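You operate a simulated robot arm through the tools that you are given. There is no shell and no other tool. Be economical: measure what you need, move in short steps, check, and stop when the job is done.

You are at the controls of a simulated robot arm. One attempt, no reset.

JOB
Warm the milk over the simmer plate, with a moment's boil at most.
Fine: simmer plate on the main burner, milk pan on the plate, flame on medium till small bubbles show, then off.

It is judged by the outcome, as a careful person would: the job done as asked, and still so three seconds after it is handed in. It fails if anything else is knocked over, pushed out of place, dropped, spilled or broken.

ROBOT AND FRAMES
A 6-joint arm with a two-finger parallel gripper, fixed in place. Base frame: the origin is at the foot of the arm, x ahead of it, y to its left, z up. Readings come in cm, degrees, newtons and seconds.
Its first joint turns from -166.0 to 166.0 degrees. Payload 3.91 kg.
The tool frame sits at the grasp point between the pads (the TCP): z along the fingers, y along the line on which they close. The tips reach 3 cm beyond it. Largest opening 11 cm; finger width 2, thickness 1; the body of the gripper, 4.8 by 11.2 cm, starts 5.5 cm behind the TCP.
Orientation is that of the tool frame in the base frame, as a unit quaternion [x, y, z, w]. With the fingers straight down and closing along the base's y, the tool's x points along the base's -x, its y along +y and its z along -z.

CONTROLS
- The arm moves only by the tool servo_tool. Its arguments are lists of equal length, an entry for each row: "xyz": the shift along the tool's x, y, z in cm, a list of three; "dr": the turn, a rotation vector about the tool's x, y, z in degrees, a list of three; "hand": the gripper command, from -1 (fully open) to 1 (shut), values between in proportion. In form: {"xyz": [[x, y, z], ...], "dr": [[rx, ry, rz], ...], "hand": [hand, ...]}. A call has 1 to 12 rows; each row is the pose to reach, as a shift and turn from the pose commanded when the call began, along the tool's axes at that moment. Rows are played at 5 a second. More than 5 cm and 8.6 degrees between two rows, or a gripper value outside its range, and nothing of the call is played. Where a pose cannot be reached the arm comes as near as it can. A force on the tool above 40 N (or 10 N above the force at the start of the call, whichever is more), or a blocked arm, ends the call early, and 0.2 s more pass. Each finger travels about 4.5 cm/s and halts on what it meets, pressing with about 35 N; the grip force reading is that of the motor and also rises with nothing between the fingers. The clock runs only during rows and for 0.2 s after the last one: add rows that repeat a pose to give the fingers time. The reply holds the time, the measured pose of the TCP, the force on the tool along the base axes, the opening and the grip force, in the units named above and with some noise, with the torque about the TCP (base axes, N m) and any sound that the robot's microphone picked up, and new pictures: "views" is both (left out), scene, wrist or none.
- Cameras (640 x 400 px; columns grow to the right, rows downward): "scene" is fixed at [22.04, -65.13, 164.33]; the picture's right is [0.90, -0.43, 0.00], its down [-0.33, -0.68, -0.65] and it looks along [0.28, 0.59, -0.76] (base axes); focal length 315 px, centre (320, 200). "wrist" rides on the gripper at [7.7, 0.7, -11.4] in the tool frame; the picture's right is [-0.09, 1.00, 0.00], its down [-0.80, -0.07, -0.59] and it looks along [-0.59, -0.05, 0.80] (tool axes); focal length 270 px, centre (320, 200). There is no depth. A picture from a camera that has moved, and an enlarged one, comes with that camera's place and axes in the base frame and with its lens.
- raise_lower(by): slides the trunk up (or, below 0, down) by that many cm; the arm rides with it, the base frame stays. It gives what a move gives, with no picture.
- inspect(camera, box): a new picture of the part [left, top, right, bottom] of that camera's present view, enlarged. The clock stands still meanwhile.
- sign_off(): hands the job in; it is judged then, once.

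Go step by step. Nothing tells you positions but the pictures and the camera data: compare them with the known pose of the tool, close in by small moves and look again before you grip or let go. The budget is 120 turns and 200 pictures, counting those below and the enlarged ones. Unless the task says otherwise, let go and move clear before handing in, and close with one line.

The tools are called after ">>>" as a command line: name --argument value ..., lists and objects as JSON in quotes. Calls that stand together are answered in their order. servo_tool: Moves the arm, as the interface text tells. Its arguments: {"type":"object","properties":{"xyz":{"type":"array","items":{"type":"array","items":{"type":"number"}}},"dr":{"type":"array","items":{"type":"array","items":{"type":"number"}}},"hand":{"type":"array","items":{"type":"number"}},"views":{"type":"string","enum":["both","scene","wrist","none"]}},"required":["xyz","dr","hand"]} The other tools are called the same way: raise_lower (by) slides the trunk up or down; inspect (camera, box) takes an enlarged picture of a part of a camera's view; sign_off () hands the job in.

At the start:

```text
clock: 0.0
position: [46.13, -11.39, 122.87]
tcp_rot: [0.0, 1.0, 0.0, 0.0]
ft_force: [-0.7, 0.1, -0.9]
moment: [0.01, 0.06, 0.01]
opening: 11.0
gripper_force: 0.0
trunk travel left (down, up): [-45.0, 16.0]
```

scene: 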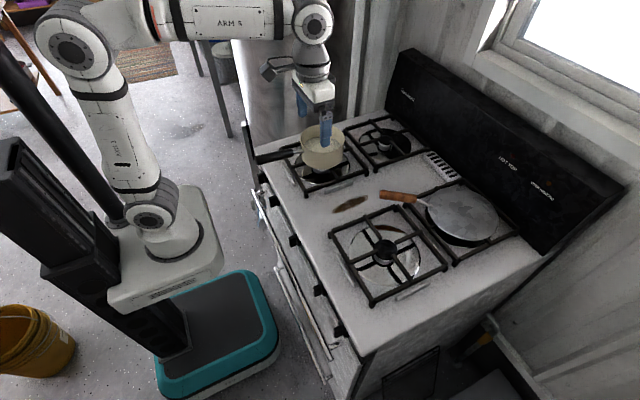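
wrist: 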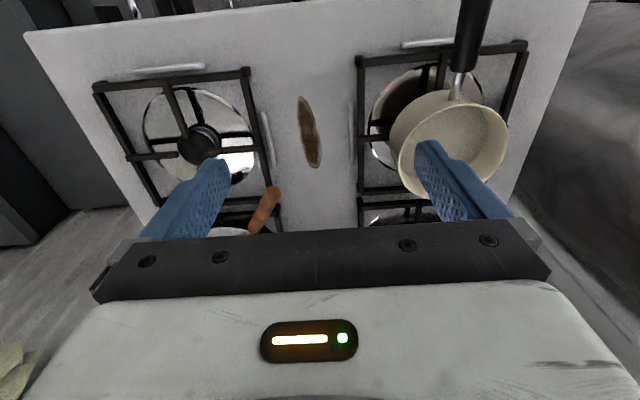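

I see a stove with four burners: a milk pan on the front-left burner, a flat disc with a wooden handle on the back-right burner, and an empty front-right burner. I'll look closer before moving.

>>> inspect --camera "scene" --box '[230, 90, 430, 215]'

>>> inspect --camera "scene" --box '[320, 150, 560, 300]'

>>> inspect --camera "scene" --box '[230, 180, 390, 380]'

>>> inspect --camera "scene" --box '[380, 40, 640, 240]'

```text
3.20 times, centred on (330, 152) of scene
camera zoom: at [22.04, -65.13, 164.33], right [0.9, -0.43, 0.0], down [-0.33, -0.68, -0.65], along [0.28, 0.59, -0.76], focal length 1009 px, centre (288, 352)
```

zoom: 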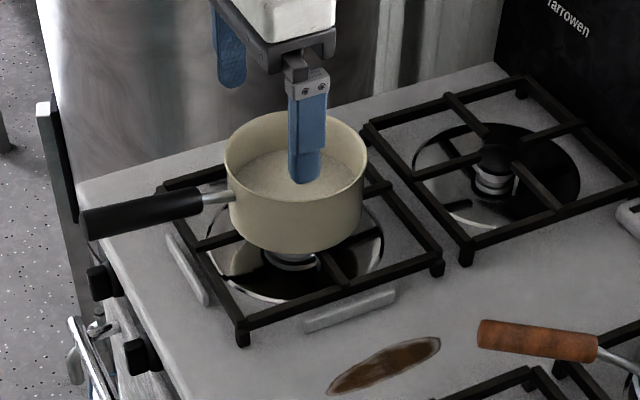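

```text
2.67 times, centred on (440, 225) of scene
camera zoom: at [22.04, -65.13, 164.33], right [0.9, -0.43, 0.0], down [-0.33, -0.68, -0.65], along [0.28, 0.59, -0.76], focal length 841 px, centre (0, 133)
```

zoom: 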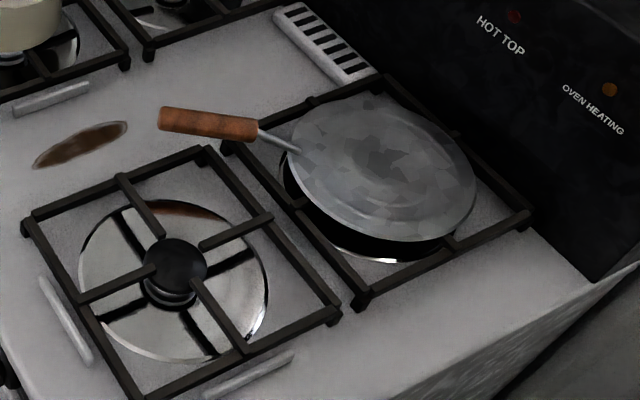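

```text
2.00 times, centred on (310, 280) of scene
camera zoom: at [22.04, -65.13, 164.33], right [0.9, -0.43, 0.0], down [-0.33, -0.68, -0.65], along [0.28, 0.59, -0.76], focal length 631 px, centre (340, 40)
```

zoom: 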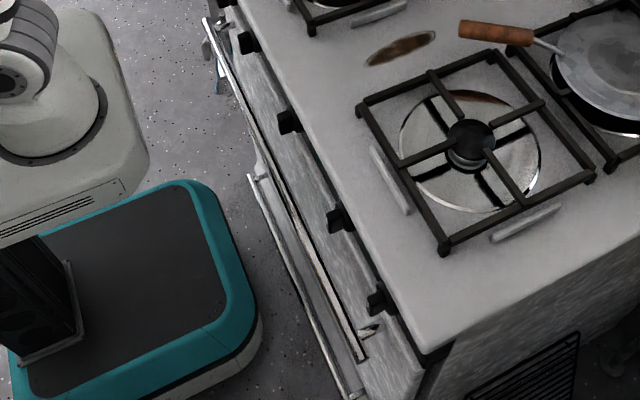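

```text
2.00 times, centred on (510, 140) of scene
camera zoom: at [22.04, -65.13, 164.33], right [0.9, -0.43, 0.0], down [-0.33, -0.68, -0.65], along [0.28, 0.59, -0.76], focal length 631 px, centre (-60, 320)
```

zoom: 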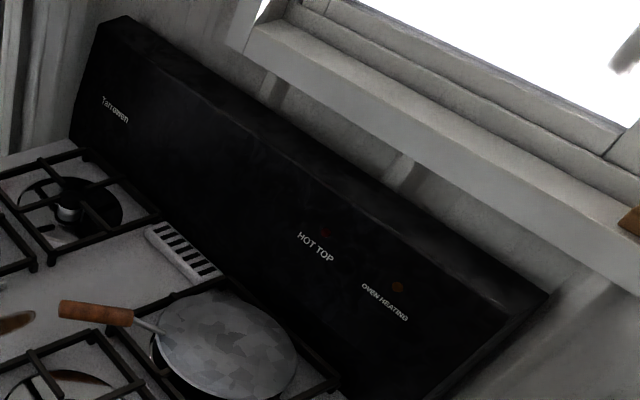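

The knobs lie along the front edge near x≈36, y≈10, -1, -18, -34 and -45. I need their labels to know which one is the main burner, so I'm backing the wrist camera off to see the front panel.

>>> servo_tool --xyz '[[4, -1.5, 0], [8, -3, 0], [12, -5, 0], [16, -6.5, 0], [16, -6.5, 4], [16, -6.5, 4]]' --dr '[[0, 0, 0], [0, 0, 0], [0, 0, 0], [0, 0, 0], [0, 0, 0], [0, 0, 0]]' --hand '[-1, -1, -1, -1, -1, -1]' --views "wrist"

```text
clock: 1.4
position: [30.06, -17.84, 118.79]
tcp_rot: [0.0, 1.0, 0.0, 0.0]
ft_force: [-0.1, -0.4, -0.3]
moment: [-0.02, 0.04, -0.01]
opening: 11.01
gripper_force: 0.0
trunk travel left (down, up): [-45.0, 16.0]
camera wrist: at [22.37, -17.2, 130.37], right [0.09, 1.0, 0.0], down [0.8, -0.07, 0.59], along [0.59, -0.05, -0.8], focal length 270 px, centre (320, 200)
```

wrist: 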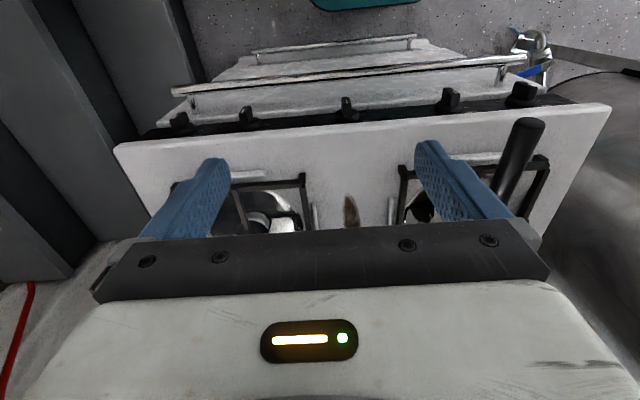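

The five knobs show up at the top of the wrist view, which is upside down. I'll enlarge them.

>>> inspect --camera "wrist" --box '[150, 50, 350, 150]'

>>> inspect --camera "wrist" --box '[380, 50, 580, 150]'

```text
3.20 times, centred on (250, 100) of wrist
camera zoom: at [22.37, -17.2, 130.37], right [0.09, 1.0, 0.0], down [0.8, -0.07, 0.59], along [0.59, -0.05, -0.8], focal length 865 px, centre (544, 520)
```

zoom: 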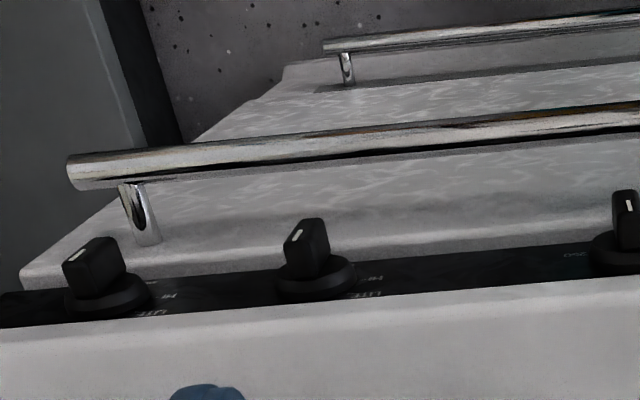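

```text
3.20 times, centred on (480, 100) of wrist
camera zoom: at [22.37, -17.2, 130.37], right [0.09, 1.0, 0.0], down [0.8, -0.07, 0.59], along [0.59, -0.05, -0.8], focal length 865 px, centre (-192, 520)
```

zoom: 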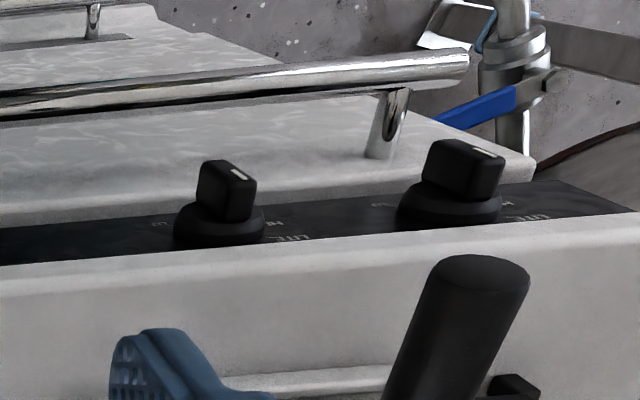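

There are labels (LITE, HI, ...) on the panel, and a pipe with a blue lever at the far left. I'm dropping lower and tilting forward to read them.

>>> servo_tool --xyz '[[1, -3, 2.5], [2, -6, 5], [3, -9, 7.5], [4, -12, 10], [4, -12, 12], [4, -12, 12]]' --dr '[[0, -5, 0], [0, -10, 0], [0, -15, 0], [0, -15, 0], [0, -15, 0], [0, -15, 0]]' --hand '[-1, -1, -1, -1, -1, -1]' --views "wrist"

```text
clock: 2.8
position: [25.85, -29.76, 106.61]
tcp_rot: [0.0, 0.992, 0.0, 0.13]
ft_force: [-0.9, 0.8, -0.3]
moment: [-0.02, -0.01, -0.02]
opening: 11.0
gripper_force: 0.0
trunk travel left (down, up): [-45.0, 16.0]
camera wrist: at [15.58, -29.05, 115.95], right [0.09, 1.0, 0.02], down [0.62, -0.07, 0.78], along [0.78, -0.05, -0.62], focal length 270 px, centre (320, 200)
```

wrist: 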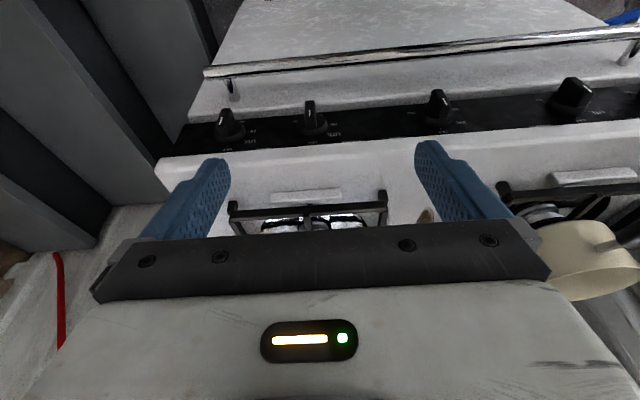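

>>> inspect --camera "wrist" --box '[180, 80, 360, 170]'

>>> inspect --camera "wrist" --box '[390, 60, 640, 160]'

```text
3.56 times, centred on (270, 125) of wrist
camera zoom: at [15.58, -29.05, 115.95], right [0.09, 1.0, 0.02], down [0.62, -0.07, 0.78], along [0.78, -0.05, -0.62], focal length 961 px, centre (498, 467)
```

zoom: 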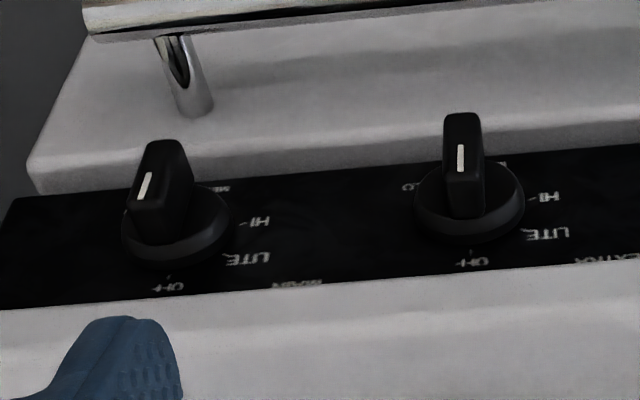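

```text
2.56 times, centred on (515, 110) of wrist
camera zoom: at [15.58, -29.05, 115.95], right [0.09, 1.0, 0.02], down [0.62, -0.07, 0.78], along [0.78, -0.05, -0.62], focal length 692 px, centre (-179, 430)
```

zoom: 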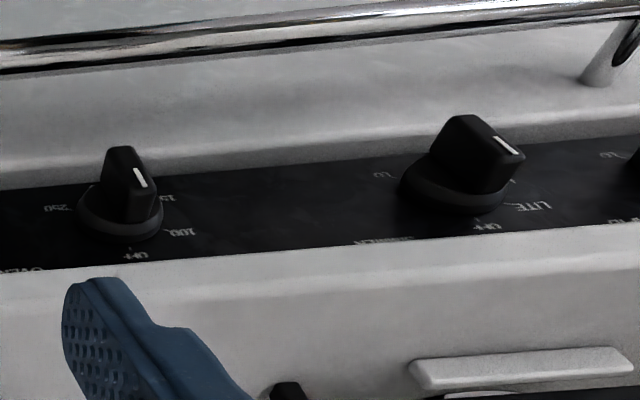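

Reading it upside down, OFF is at the top, then LITE and HI. One label reads MAIN near the right-most knobs and another reads EXTRA. I'm going closer to be sure which label belongs to which knob.

>>> servo_tool --xyz '[[0.5, -3, 2], [1, -5, 4], [1.6, -7, 6], [2.3, -9, 8.7], [2.3, -9, 8.7]]' --dr '[[0, -5, 0], [0, -10, 0], [0, -12, 0], [0, -12, 0], [0, -12, 0]]' --hand '[-1, -1, -1, -1, -1]' --views "wrist"

```text
clock: 4.0
position: [26.03, -38.87, 97.61]
tcp_rot: [0.001, 0.973, 0.0, 0.232]
ft_force: [0.8, 0.1, 0.2]
moment: [0.05, -0.01, -0.01]
opening: 11.0
gripper_force: 0.1
trunk travel left (down, up): [-45.0, 16.0]
camera wrist: at [14.15, -38.21, 104.49], right [0.08, 1.0, 0.04], down [0.44, -0.07, 0.89], along [0.89, -0.05, -0.45], focal length 270 px, centre (320, 200)
```

wrist: 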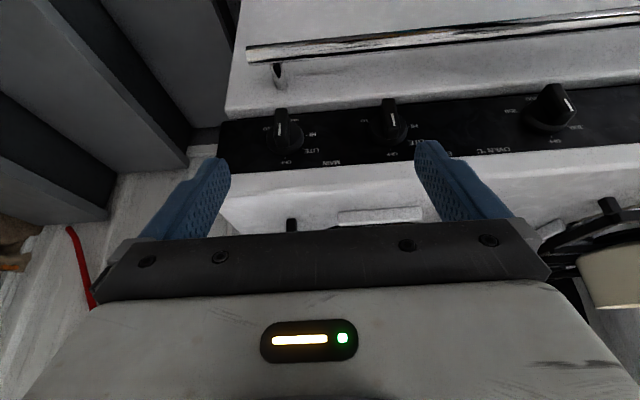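

>>> inspect --camera "wrist" --box '[220, 90, 420, 190]'

>>> inspect --camera "wrist" --box '[420, 70, 640, 170]'

```text
3.20 times, centred on (320, 140) of wrist
camera zoom: at [14.15, -38.21, 104.49], right [0.08, 1.0, 0.04], down [0.44, -0.07, 0.89], along [0.89, -0.05, -0.45], focal length 865 px, centre (320, 392)
```

zoom: 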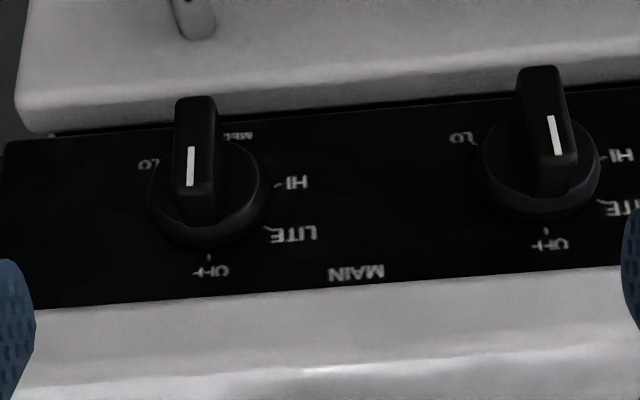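

```text
2.91 times, centred on (530, 120) of wrist
camera zoom: at [14.15, -38.21, 104.49], right [0.08, 1.0, 0.04], down [0.44, -0.07, 0.89], along [0.89, -0.05, -0.45], focal length 786 px, centre (-291, 433)
```

zoom: 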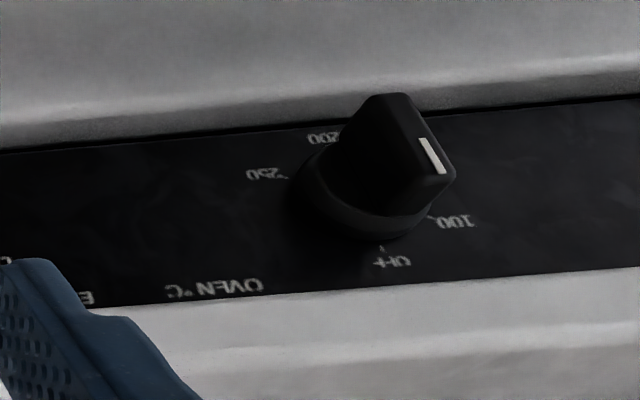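

MAIN sits next to the right-most knob (y≈-45), and all the knobs appear to be at OFF. Next I'll check the left knobs and the blue-handled pipe fitting.

>>> servo_tool --xyz '[[0, 5, 0], [0, 10, 0], [0, 15, 0], [0, 20, 0], [0, 25, 0], [0, 30, 0], [0, 35, 0], [0, 40, 0], [0, 40, 0]]' --dr '[[0, 0, 0], [0, 0, 0], [0, 0, 0], [0, 0, 0], [0, 0, 0], [0, 0, 0], [0, 0, 0], [0, 0, 0], [0, 0, 0]]' --hand '[-1, -1, -1, -1, -1, -1, -1, -1, -1]' --views "both"

>>> inspect --camera "wrist" --box '[200, 60, 400, 170]'

>>> inspect --camera "wrist" --box '[400, 0, 640, 140]'

```text
clock: 6.0
position: [33.34, 3.41, 107.22]
tcp_rot: [-0.001, 0.972, 0.001, 0.234]
ft_force: [-0.4, -1.2, -0.3]
moment: [0.0, 0.0, 0.02]
opening: 11.02
gripper_force: 0.2
out of reach, approached as far as the arm can: row 4, 5, 6, 7, 8, 9
trunk travel left (down, up): [-45.0, 16.0]
camera wrist: at [21.32, 4.05, 114.13], right [0.08, 1.0, 0.04], down [0.44, -0.07, 0.89], along [0.89, -0.05, -0.45], focal length 270 px, centre (320, 200)
```

scene: 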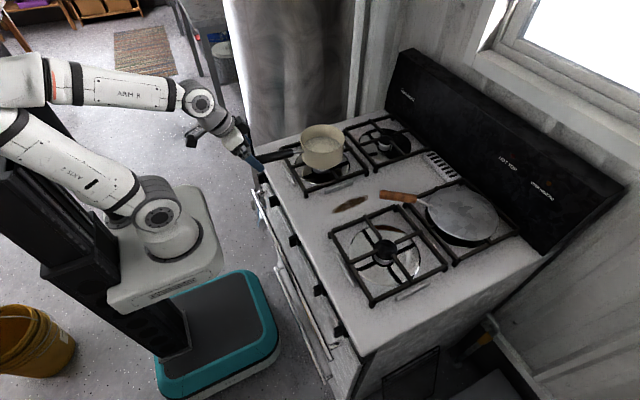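
wrist: 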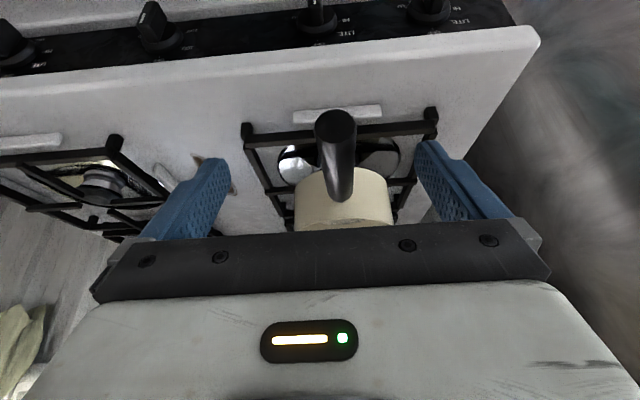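

```text
3.20 times, centred on (300, 115) of wrist
camera zoom: at [21.32, 4.05, 114.13], right [0.08, 1.0, 0.04], down [0.44, -0.07, 0.89], along [0.89, -0.05, -0.45], focal length 865 px, centre (384, 472)
```

zoom: 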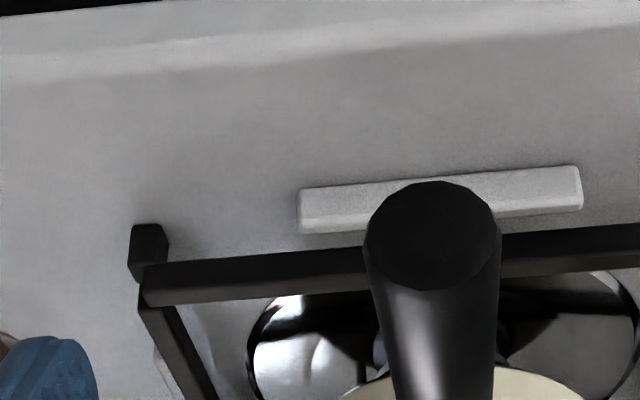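

```text
2.67 times, centred on (520, 70) of wrist
camera zoom: at [21.32, 4.05, 114.13], right [0.08, 1.0, 0.04], down [0.44, -0.07, 0.89], along [0.89, -0.05, -0.45], focal length 721 px, centre (-213, 547)
```

zoom: 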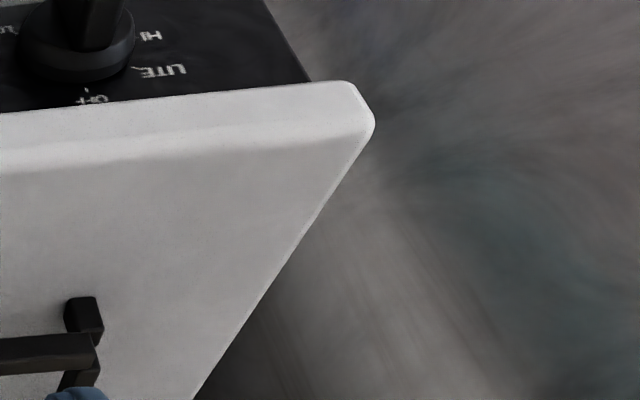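

I can see the left knobs at the top edge, so I'll enlarge those and the gas pipe in the earlier area.

>>> inspect --camera "wrist" --box '[240, 0, 500, 70]'

>>> inspect --camera "scene" --box '[330, 180, 470, 300]'

>>> inspect --camera "scene" --box '[270, 110, 430, 200]'

```text
2.46 times, centred on (370, 35) of wrist
camera zoom: at [21.32, 4.05, 114.13], right [0.08, 1.0, 0.04], down [0.44, -0.07, 0.89], along [0.89, -0.05, -0.45], focal length 665 px, centre (197, 606)
```

zoom: 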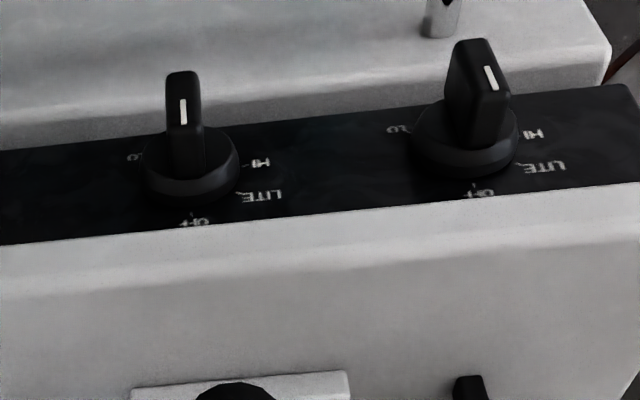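

```text
3.33 times, centred on (400, 240) of scene
camera zoom: at [22.04, -65.13, 164.33], right [0.9, -0.43, 0.0], down [-0.33, -0.68, -0.65], along [0.28, 0.59, -0.76], focal length 1051 px, centre (53, 67)
```

zoom: 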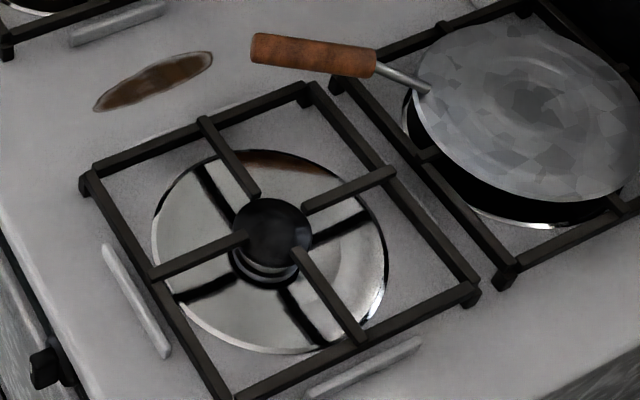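

```text
4.00 times, centred on (350, 155) of scene
camera zoom: at [22.04, -65.13, 164.33], right [0.9, -0.43, 0.0], down [-0.33, -0.68, -0.65], along [0.28, 0.59, -0.76], focal length 1262 px, centre (200, 380)
```

zoom: 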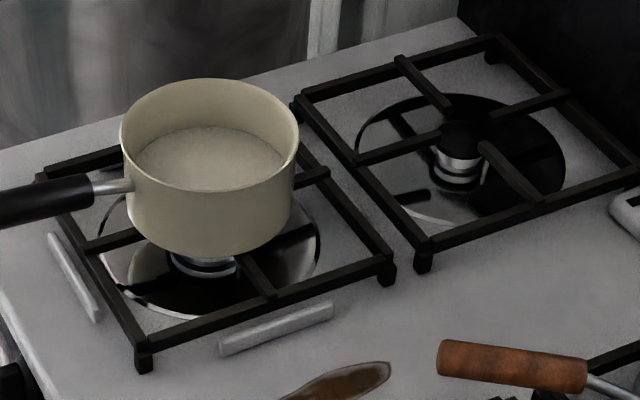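

Everything's consistent: MAIN is the right-most knob, and the large empty front-right burner is presumably the main one. The simmer plate comes first, so I'm rising, levelling the tool and looking at its wooden handle.

>>> servo_tool --xyz '[[-1.5, -1, -3], [-3, -2, -6], [-4.5, -3, -9], [-6, -4, -11.5], [-8, -6, -11], [-10, -9, -10], [-10, -9, -10]]' --dr '[[0, 4, 0], [0, 9, 0], [0, 14, 0], [0, 19, 0], [0, 24, 0], [0, 27, 0], [0, 27, 0]]' --hand '[-1, -1, -1, -1, -1, -1, -1]' --views "none"

```text
clock: 7.6
position: [38.79, -5.71, 121.29]
tcp_rot: [-0.001, 1.0, 0.0, 0.0]
ft_force: [0.9, 0.0, 0.5]
moment: [0.02, 0.01, 0.0]
opening: 11.02
gripper_force: 0.1
trunk travel left (down, up): [-45.0, 16.0]
```

>>> servo_tool --xyz '[[-4, -2, 0], [-8, -5, 1], [-12, -8, 2], [-16, -10, 3], [-17, -11, 4], [-17, -11, 4]]' --dr '[[0, 0, 8], [0, 0, 16], [0, 0, 24], [0, 0, 32], [0, 0, 38], [0, 0, 38]]' --hand '[-1, -1, -1, -1, -1, -1]' --views "both"

```text
refused: row 2 steps farther than a row can; nothing moved
```

>>> servo_tool --xyz '[[-3.5, -2, 0], [-7, -4, 1], [-10.5, -6, 2], [-14, -8.5, 3], [-17, -11, 4], [-17, -11, 4]]' --dr '[[0, 0, 8], [0, 0, 16], [0, 0, 24], [0, 0, 32], [0, 0, 38], [0, 0, 38]]' --hand '[-1, -1, -1, -1, -1, -1]' --views "both"

```text
clock: 9.0
position: [55.77, -16.93, 117.68]
tcp_rot: [0.326, 0.945, 0.0, 0.0]
ft_force: [0.1, -0.4, 0.7]
moment: [-0.03, 0.01, 0.03]
opening: 11.0
gripper_force: 0.2
trunk travel left (down, up): [-45.0, 16.0]
camera wrist: at [50.22, -11.61, 129.33], right [0.68, 0.73, 0.0], down [0.59, -0.55, 0.59], along [0.43, -0.41, -0.8], focal length 270 px, centre (320, 200)
```

scene: 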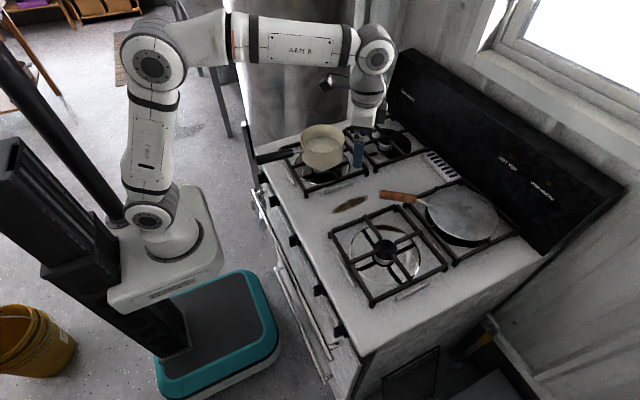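
wrist: 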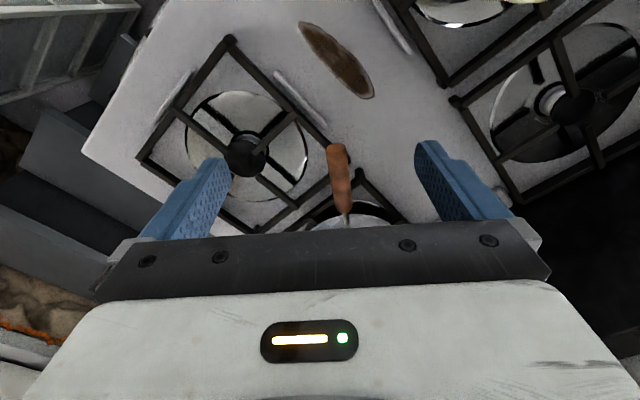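

The plate's handle runs from about (61.8, -20) to (69.7, -25.7) at z≈100. I'm lining up with it and partly closing the fingers before tilting in.

>>> servo_tool --xyz '[[0, 0.9, 0], [0, 0.9, 0], [0, 0.9, 0], [0, 0.9, 0]]' --dr '[[0, 0, -2.2], [0, 0, -2.2], [0, 0, -2.2], [0, 0, -2.2]]' --hand '[0.05, 0.05, 0.05, 0.05]' --views "none"

>>> servo_tool --xyz '[[-1, 0, 2], [-2, 0, 3], [-3, 0, 5], [-5, 0, 7], [-6, 0, 9], [-7.4, 0, 12], [-7.4, 0, 12]]' --dr '[[0, -7, 0], [0, -15, 0], [0, -23, 0], [0, -31, 0], [0, -39, 0], [0, -45, 0], [0, -45, 0]]' --hand '[0.05, 0.05, 0.05, 0.05, 0.05, 0.05, 0.05]' --views "both"

```text
clock: 10.0
position: [56.27, -16.2, 117.6]
tcp_rot: [0.307, 0.952, 0.0, 0.0]
ft_force: [-0.1, 1.2, -0.7]
moment: [-0.02, -0.01, 0.0]
opening: 5.24
gripper_force: 0.1
trunk travel left (down, up): [-45.0, 16.0]
```

```text
clock: 11.6
position: [62.77, -20.56, 105.38]
tcp_rot: [0.285, 0.879, -0.118, 0.363]
ft_force: [1.4, 0.3, 0.4]
moment: [-0.04, 0.03, -0.02]
opening: 5.22
gripper_force: 0.1
trunk travel left (down, up): [-45.0, 16.0]
camera wrist: at [52.34, -12.1, 108.24], right [0.63, 0.77, 0.06], down [0.08, -0.14, 0.99], along [0.77, -0.62, -0.15], focal length 270 px, centre (320, 200)
```

scene: 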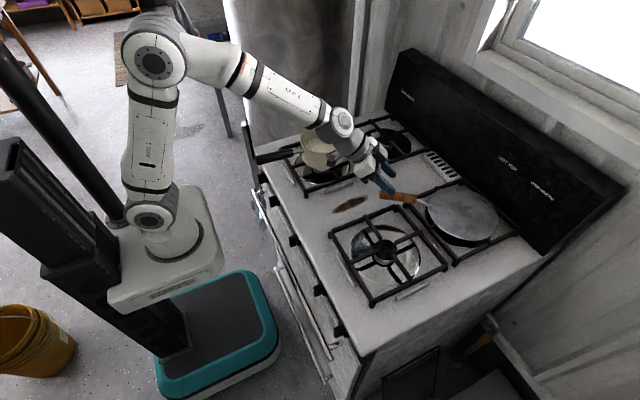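
wrist: 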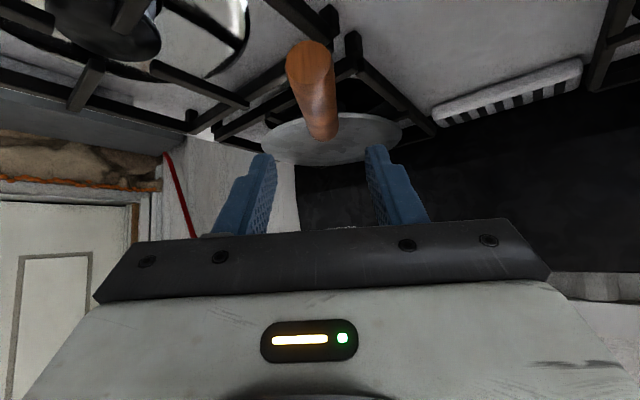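

The handle is centred between the fingers and clear. I'm advancing along it to the grip near the ferrule.

>>> servo_tool --xyz '[[0.1, -0.1, 2.5], [0.1, -0.2, 5], [0.15, -0.2, 7.7], [0.15, -0.2, 7.7]]' --dr '[[0, 0, 0], [0, 0, 0], [0, 0, 0], [0, 0, 0]]' --hand '[0.05, 0.05, 0.05, 0.05]' --views "both"

>>> inspect --camera "scene" --box '[330, 130, 530, 255]'

```text
clock: 12.6
position: [67.0, -23.84, 99.91]
tcp_rot: [0.285, 0.879, -0.118, 0.364]
ft_force: [-0.1, 0.5, 0.1]
moment: [0.01, -0.03, -0.02]
opening: 5.21
gripper_force: 0.1
trunk travel left (down, up): [-45.0, 16.0]
camera wrist: at [56.43, -15.37, 102.68], right [0.63, 0.77, 0.06], down [0.08, -0.14, 0.99], along [0.77, -0.62, -0.15], focal length 270 px, centre (320, 200)
```

scene: 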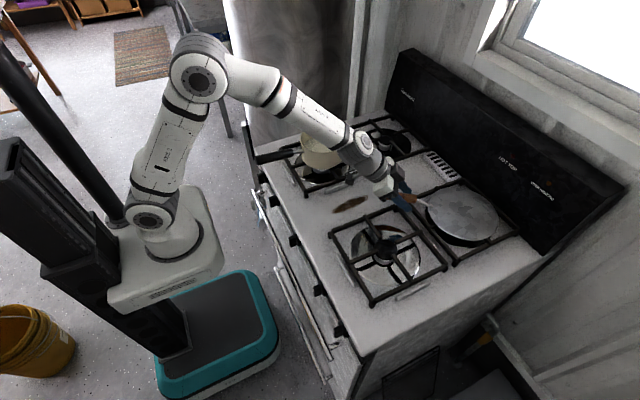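
wrist: 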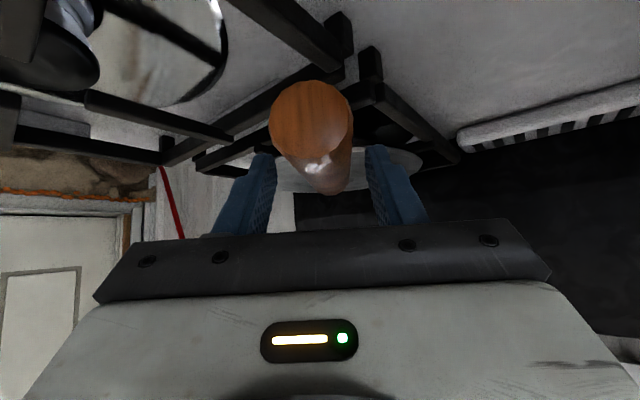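

```text
3.20 times, centred on (430, 192) of scene
camera zoom: at [22.04, -65.13, 164.33], right [0.9, -0.43, 0.0], down [-0.33, -0.68, -0.65], along [0.28, 0.59, -0.76], focal length 1009 px, centre (-32, 224)
```

zoom: 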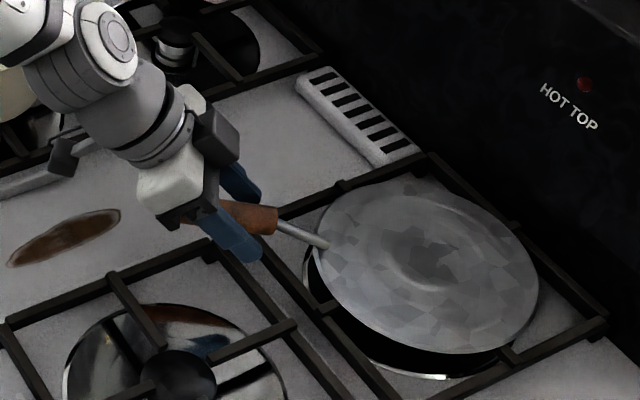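

The handle sits squarely between the pads, so I'm closing.

>>> servo_tool --xyz '[[0, 0, 0], [0, 0, 0], [0, 0, 0], [0, 0, 0], [0, 0, 0]]' --dr '[[0, 0, 0], [0, 0, 0], [0, 0, 0], [0, 0, 0], [0, 0, 0]]' --hand '[0.6, 1, 1, 1, 1]' --views "none"

>>> servo_tool --xyz '[[-0.35, 0, -0.35], [-0.7, 0, -0.7], [-1.06, 0, -1.06], [-1.06, 0, -1.06]]' --dr '[[0, 0, 0], [0, 0, 0], [0, 0, 0], [0, 0, 0]]' --hand '[1, 1, 1, 1]' --views "both"

>>> inspect --camera "scene" --box '[330, 130, 530, 255]'

```text
clock: 13.8
position: [66.98, -23.84, 99.83]
tcp_rot: [0.285, 0.879, -0.118, 0.363]
ft_force: [0.8, 0.5, 0.7]
moment: [-0.02, -0.1, 0.24]
opening: 2.52
gripper_force: 34.7
trunk travel left (down, up): [-45.0, 16.0]
```

```text
clock: 14.8
position: [66.88, -23.87, 101.37]
tcp_rot: [0.284, 0.879, -0.117, 0.364]
ft_force: [1.5, -0.1, 1.7]
moment: [0.02, -0.01, 0.03]
opening: 2.43
gripper_force: 35.1
trunk travel left (down, up): [-45.0, 16.0]
camera wrist: at [56.28, -15.41, 104.17], right [0.63, 0.77, 0.06], down [0.08, -0.14, 0.99], along [0.77, -0.62, -0.15], focal length 270 px, centre (320, 200)
```

scene: 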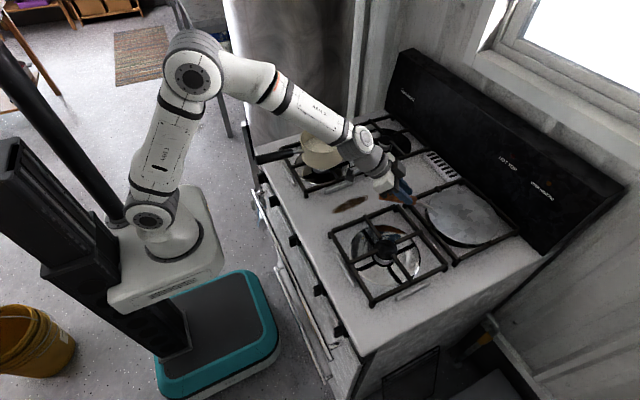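
wrist: 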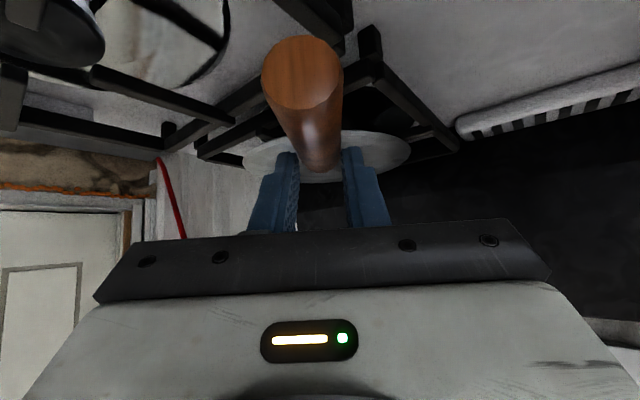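

```text
3.20 times, centred on (430, 192) of scene
camera zoom: at [22.04, -65.13, 164.33], right [0.9, -0.43, 0.0], down [-0.33, -0.68, -0.65], along [0.28, 0.59, -0.76], focal length 1009 px, centre (-32, 224)
```

zoom: 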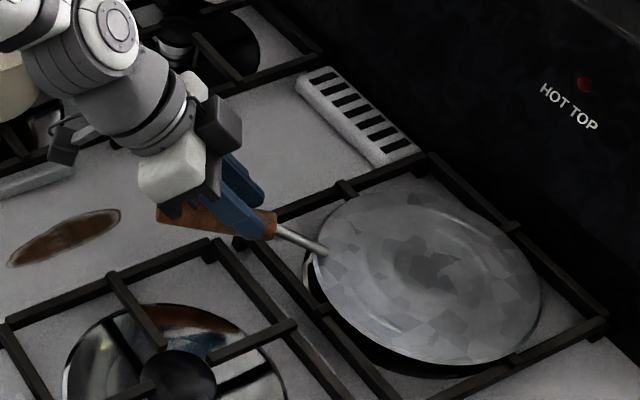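

The load reading is almost zero and the handle looks lower between the fingers, so it may have slipped. I'll check closely.

>>> inspect --camera "wrist" --box '[220, 20, 460, 170]'

>>> inspect --camera "scene" --box '[365, 165, 445, 215]'

```text
2.67 times, centred on (340, 95) of wrist
camera zoom: at [56.28, -15.41, 104.17], right [0.63, 0.77, 0.06], down [0.08, -0.14, 0.99], along [0.77, -0.62, -0.15], focal length 721 px, centre (267, 480)
```

zoom: 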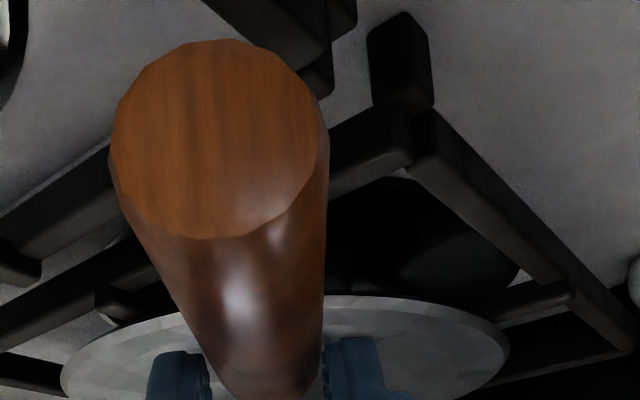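

```text
8.00 times, centred on (405, 190) of scene
camera zoom: at [22.04, -65.13, 164.33], right [0.9, -0.43, 0.0], down [-0.33, -0.68, -0.65], along [0.28, 0.59, -0.76], focal length 2523 px, centre (-360, 280)
```

zoom: 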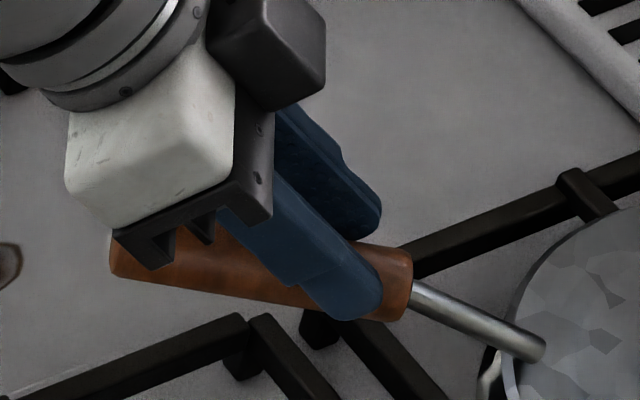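

It's unclear whether the plate has lifted. I'll raise another 1.5 cm slowly and compare.

>>> servo_tool --xyz '[[-0.35, 0, -0.35], [-0.7, 0, -0.7], [-1.06, 0, -1.06], [-1.06, 0, -1.06]]' --dr '[[0, 0, 0], [0, 0, 0], [0, 0, 0], [0, 0, 0]]' --hand '[1, 1, 1, 1]' --views "wrist"

>>> inspect --camera "scene" --box '[330, 130, 530, 255]'

```text
clock: 15.8
position: [66.85, -23.9, 102.75]
tcp_rot: [0.284, 0.879, -0.117, 0.364]
ft_force: [-0.6, -0.1, -3.7]
moment: [0.24, 0.37, 0.01]
opening: 2.48
gripper_force: 35.1
trunk travel left (down, up): [-45.0, 16.0]
camera wrist: at [56.27, -15.38, 105.61], right [0.63, 0.77, 0.06], down [0.08, -0.14, 0.99], along [0.77, -0.62, -0.15], focal length 270 px, centre (320, 200)
```

wrist: 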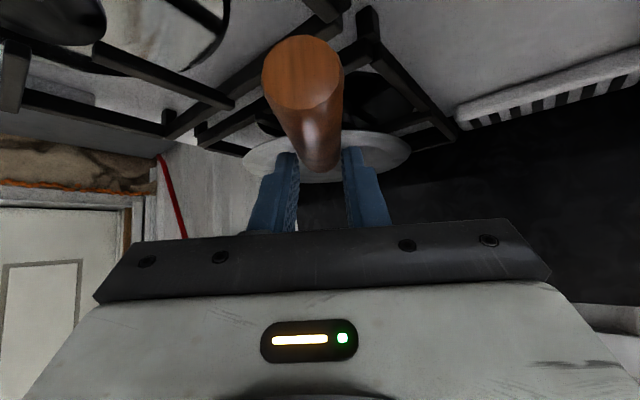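

```text
3.20 times, centred on (430, 192) of scene
camera zoom: at [22.04, -65.13, 164.33], right [0.9, -0.43, 0.0], down [-0.33, -0.68, -0.65], along [0.28, 0.59, -0.76], focal length 1009 px, centre (-32, 224)
```

zoom: 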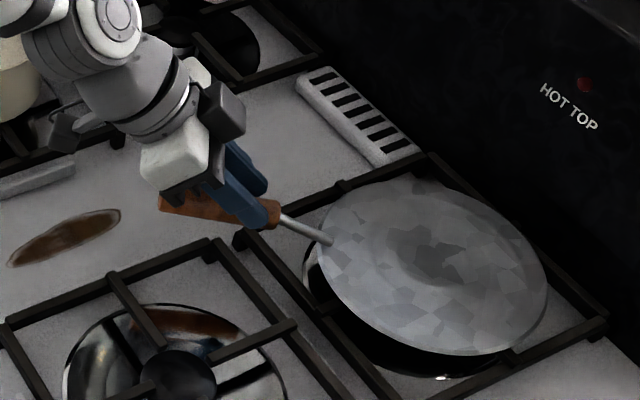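

Now it's carried: about 3.7 N on the tool, handle level. I'll lift further and carry it level towards the front-right burner, roughly -23.7 cm in x.

>>> servo_tool --xyz '[[-0.7, 0, -0.7], [-1.4, 0, -1.4], [-2.1, 0, -2.1], [-2.83, 0, -2.83], [-1.7, -1.17, -3.98], [-0.54, -2.34, -5.1], [0.6, -3.5, -6.27], [1.75, -4.7, -7.4], [2.9, -5.85, -8.56], [4.05, -7.0, -9.7], [5.2, -8.2, -10.85], [5.2, -8.2, -10.85]]' --dr '[[0, 0, 0], [0, 0, 0], [0, 0, 0], [0, 0, 0], [0, 0, 0], [0, 0, 0], [0, 0, 0], [0, 0, 0], [0, 0, 0], [0, 0, 0], [0, 0, 0], [0, 0, 0]]' --hand '[1, 1, 1, 1, 1, 1, 1, 1, 1, 1, 1, 1]' --views "both"

```text
clock: 18.4
position: [52.9, -24.08, 106.95]
tcp_rot: [0.284, 0.879, -0.117, 0.364]
ft_force: [0.5, 0.4, -3.2]
moment: [0.25, 0.37, -0.02]
opening: 2.51
gripper_force: 34.1
trunk travel left (down, up): [-45.0, 16.0]
camera wrist: at [42.29, -15.52, 109.82], right [0.63, 0.77, 0.06], down [0.08, -0.14, 0.99], along [0.77, -0.62, -0.15], focal length 270 px, centre (320, 200)
```

scene: 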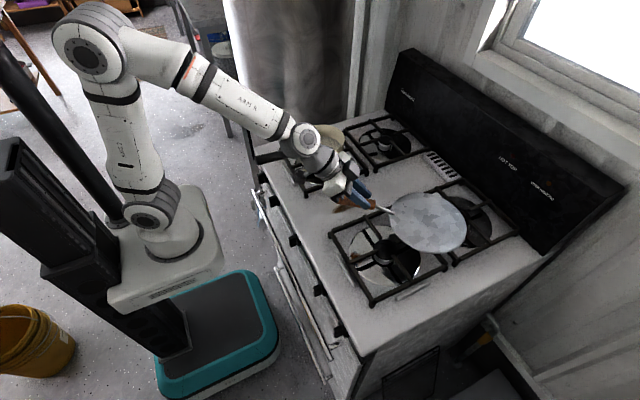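
wrist: 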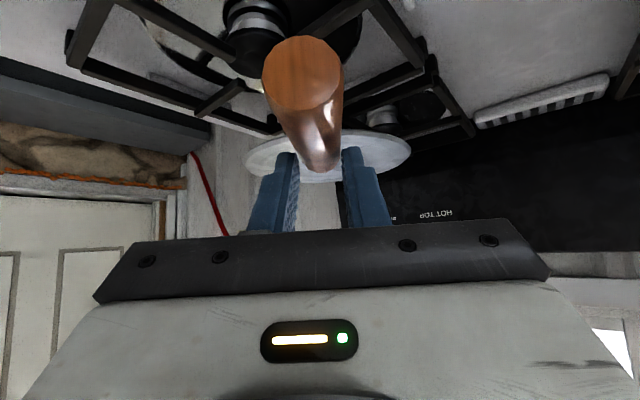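

The plate rides steadily, now at about (64, -36). With the back-right burner uncovered, I'll compare burner sizes as I carry on.

>>> servo_tool --xyz '[[1.2, -1.0, -1.2], [2.4, -2.03, -2.4], [3.6, -3.05, -3.6], [4.8, -4.07, -4.8], [5.95, -5.08, -5.95], [5.95, -5.08, -5.95]]' --dr '[[0, 0, 0], [0, 0, 0], [0, 0, 0], [0, 0, 0], [0, 0, 0], [0, 0, 0]]' --hand '[1, 1, 1, 1, 1, 1]' --views "both"

>>> inspect --camera "scene" --box '[320, 140, 560, 300]'

```text
clock: 19.8
position: [43.05, -23.13, 106.89]
tcp_rot: [0.284, 0.879, -0.118, 0.364]
ft_force: [-0.4, -0.3, -3.0]
moment: [0.25, 0.36, 0.02]
opening: 2.47
gripper_force: 34.7
trunk travel left (down, up): [-45.0, 16.0]
camera wrist: at [32.53, -14.71, 109.72], right [0.63, 0.77, 0.06], down [0.08, -0.14, 0.99], along [0.77, -0.62, -0.15], focal length 270 px, centre (320, 200)
```

scene: 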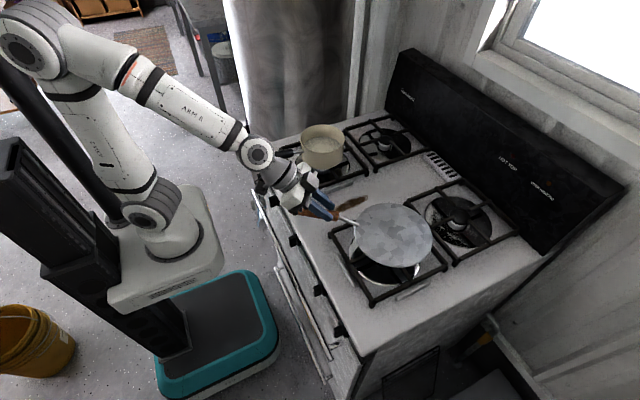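
wrist: 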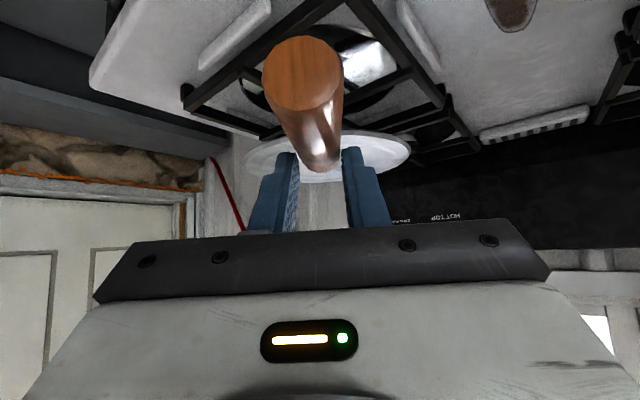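

```text
2.50 times, centred on (440, 220) of scene
camera zoom: at [22.04, -65.13, 164.33], right [0.9, -0.43, 0.0], down [-0.33, -0.68, -0.65], along [0.28, 0.59, -0.76], focal length 788 px, centre (20, 150)
```

zoom: 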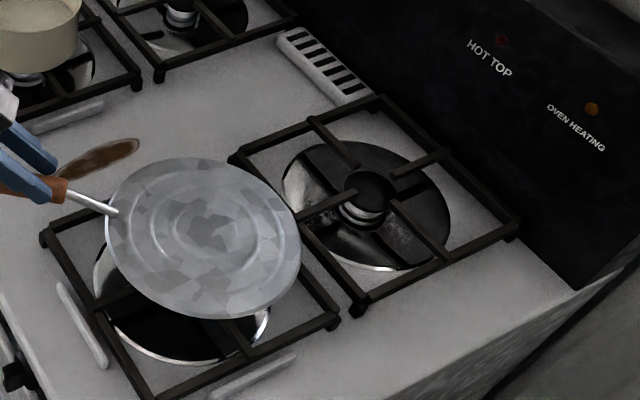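

The plate centre is over the front-right grate at about (54.5, -35.3). I'm lowering towards contact, which I expect near TCP z≈102.

>>> servo_tool --xyz '[[0.8, 0, 0.8], [1.6, 0, 1.6], [2.4, 0, 2.4], [3.0, 0, 3.0], [3.0, 0, 3.0]]' --dr '[[0, 0, 0], [0, 0, 0], [0, 0, 0], [0, 0, 0], [0, 0, 0]]' --hand '[1, 1, 1, 1, 1]' --views "scene"

>>> inspect --camera "scene" --box '[280, 160, 480, 310]'

```text
clock: 21.0
position: [42.98, -23.02, 102.52]
tcp_rot: [0.284, 0.879, -0.117, 0.365]
ft_force: [-0.4, 0.1, -3.8]
moment: [0.23, 0.41, 0.01]
opening: 2.46
gripper_force: 35.2
out of reach, approached as far as the arm can: row 2
trunk travel left (down, up): [-45.0, 16.0]
```

scene: 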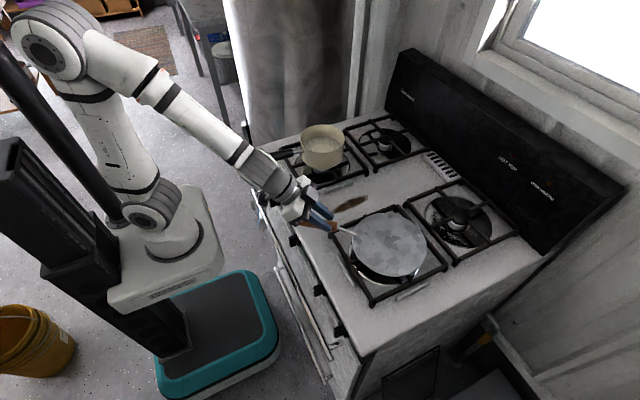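

```text
2.67 times, centred on (380, 235) of scene
camera zoom: at [22.04, -65.13, 164.33], right [0.9, -0.43, 0.0], down [-0.33, -0.68, -0.65], along [0.28, 0.59, -0.76], focal length 841 px, centre (160, 107)
```

zoom: 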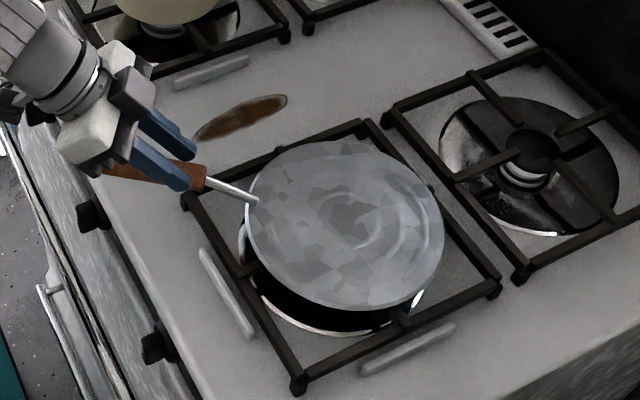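

The plate is hovering about 1 cm right of the grate centre. I'll shift about (-1, -0.3) and lower in small steps.

>>> servo_tool --xyz '[[0.45, -0.83, -0.45], [0.6, -0.83, -0.3], [0.73, -0.83, -0.17], [0.87, -0.83, -0.03], [0.87, -0.83, -0.03]]' --dr '[[0, 0, 0], [0, 0, 0], [0, 0, 0], [0, 0, 0], [0, 0, 0]]' --hand '[1, 1, 1, 1, 1]' --views "none"

>>> inspect --camera "scene" --box '[280, 160, 480, 310]'

```text
clock: 22.2
position: [42.05, -23.39, 102.04]
tcp_rot: [0.284, 0.879, -0.118, 0.364]
ft_force: [-0.8, 0.8, -3.9]
moment: [0.27, 0.35, 0.01]
opening: 2.48
gripper_force: 34.5
trunk travel left (down, up): [-45.0, 16.0]
```

```text
2.67 times, centred on (380, 235) of scene
camera zoom: at [22.04, -65.13, 164.33], right [0.9, -0.43, 0.0], down [-0.33, -0.68, -0.65], along [0.28, 0.59, -0.76], focal length 841 px, centre (160, 107)
```

zoom: 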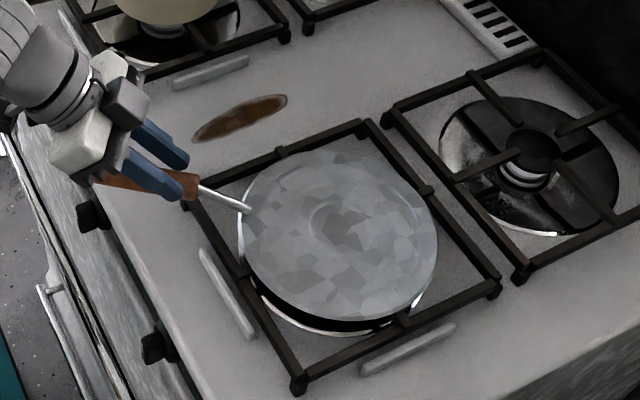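

It's well centred and still hanging. I'm continuing down in small steps until the load leaves the gripper.

>>> servo_tool --xyz '[[0.14, 0, 0.14], [0.28, 0, 0.28], [0.42, 0, 0.42], [0.42, 0, 0.42]]' --dr '[[0, 0, 0], [0, 0, 0], [0, 0, 0], [0, 0, 0]]' --hand '[1, 1, 1, 1]' --views "none"

>>> servo_tool --xyz '[[0.14, 0, 0.14], [0.28, 0, 0.28], [0.28, 0, 0.28]]' --dr '[[0, 0, 0], [0, 0, 0], [0, 0, 0]]' --hand '[1, 1, 1]' --views "wrist"

>>> inspect --camera "scene" --box '[280, 160, 480, 310]'

```text
clock: 23.2
position: [42.11, -23.32, 101.55]
tcp_rot: [0.284, 0.879, -0.118, 0.365]
ft_force: [0.3, -0.5, -2.5]
moment: [0.28, 0.35, 0.0]
opening: 2.46
gripper_force: 34.6
trunk travel left (down, up): [-45.0, 16.0]
```

```text
clock: 24.0
position: [41.86, -23.34, 101.08]
tcp_rot: [0.284, 0.879, -0.118, 0.366]
ft_force: [0.5, -0.1, 12.3]
moment: [-0.61, -0.87, -0.01]
opening: 2.53
gripper_force: 34.9
trunk travel left (down, up): [-45.0, 16.0]
camera wrist: at [31.42, -14.85, 103.94], right [0.63, 0.77, 0.06], down [0.07, -0.14, 0.99], along [0.77, -0.62, -0.15], focal length 270 px, centre (320, 200)
```

wrist: 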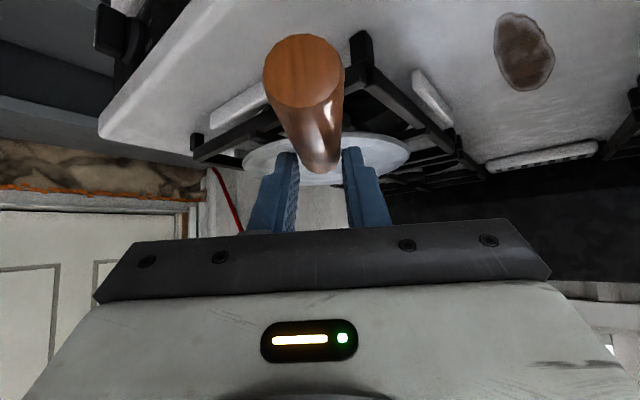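

```text
2.67 times, centred on (380, 235) of scene
camera zoom: at [22.04, -65.13, 164.33], right [0.9, -0.43, 0.0], down [-0.33, -0.68, -0.65], along [0.28, 0.59, -0.76], focal length 841 px, centre (160, 107)
```

zoom: 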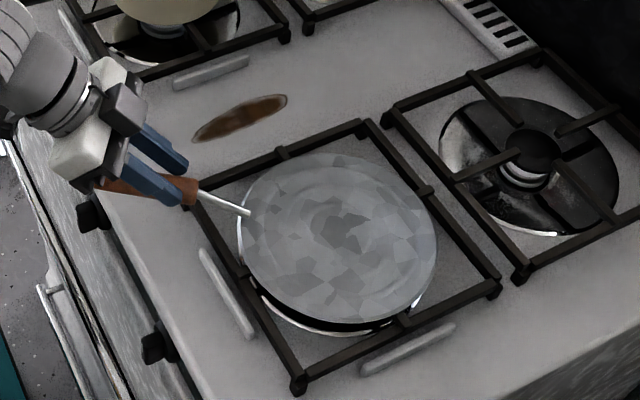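

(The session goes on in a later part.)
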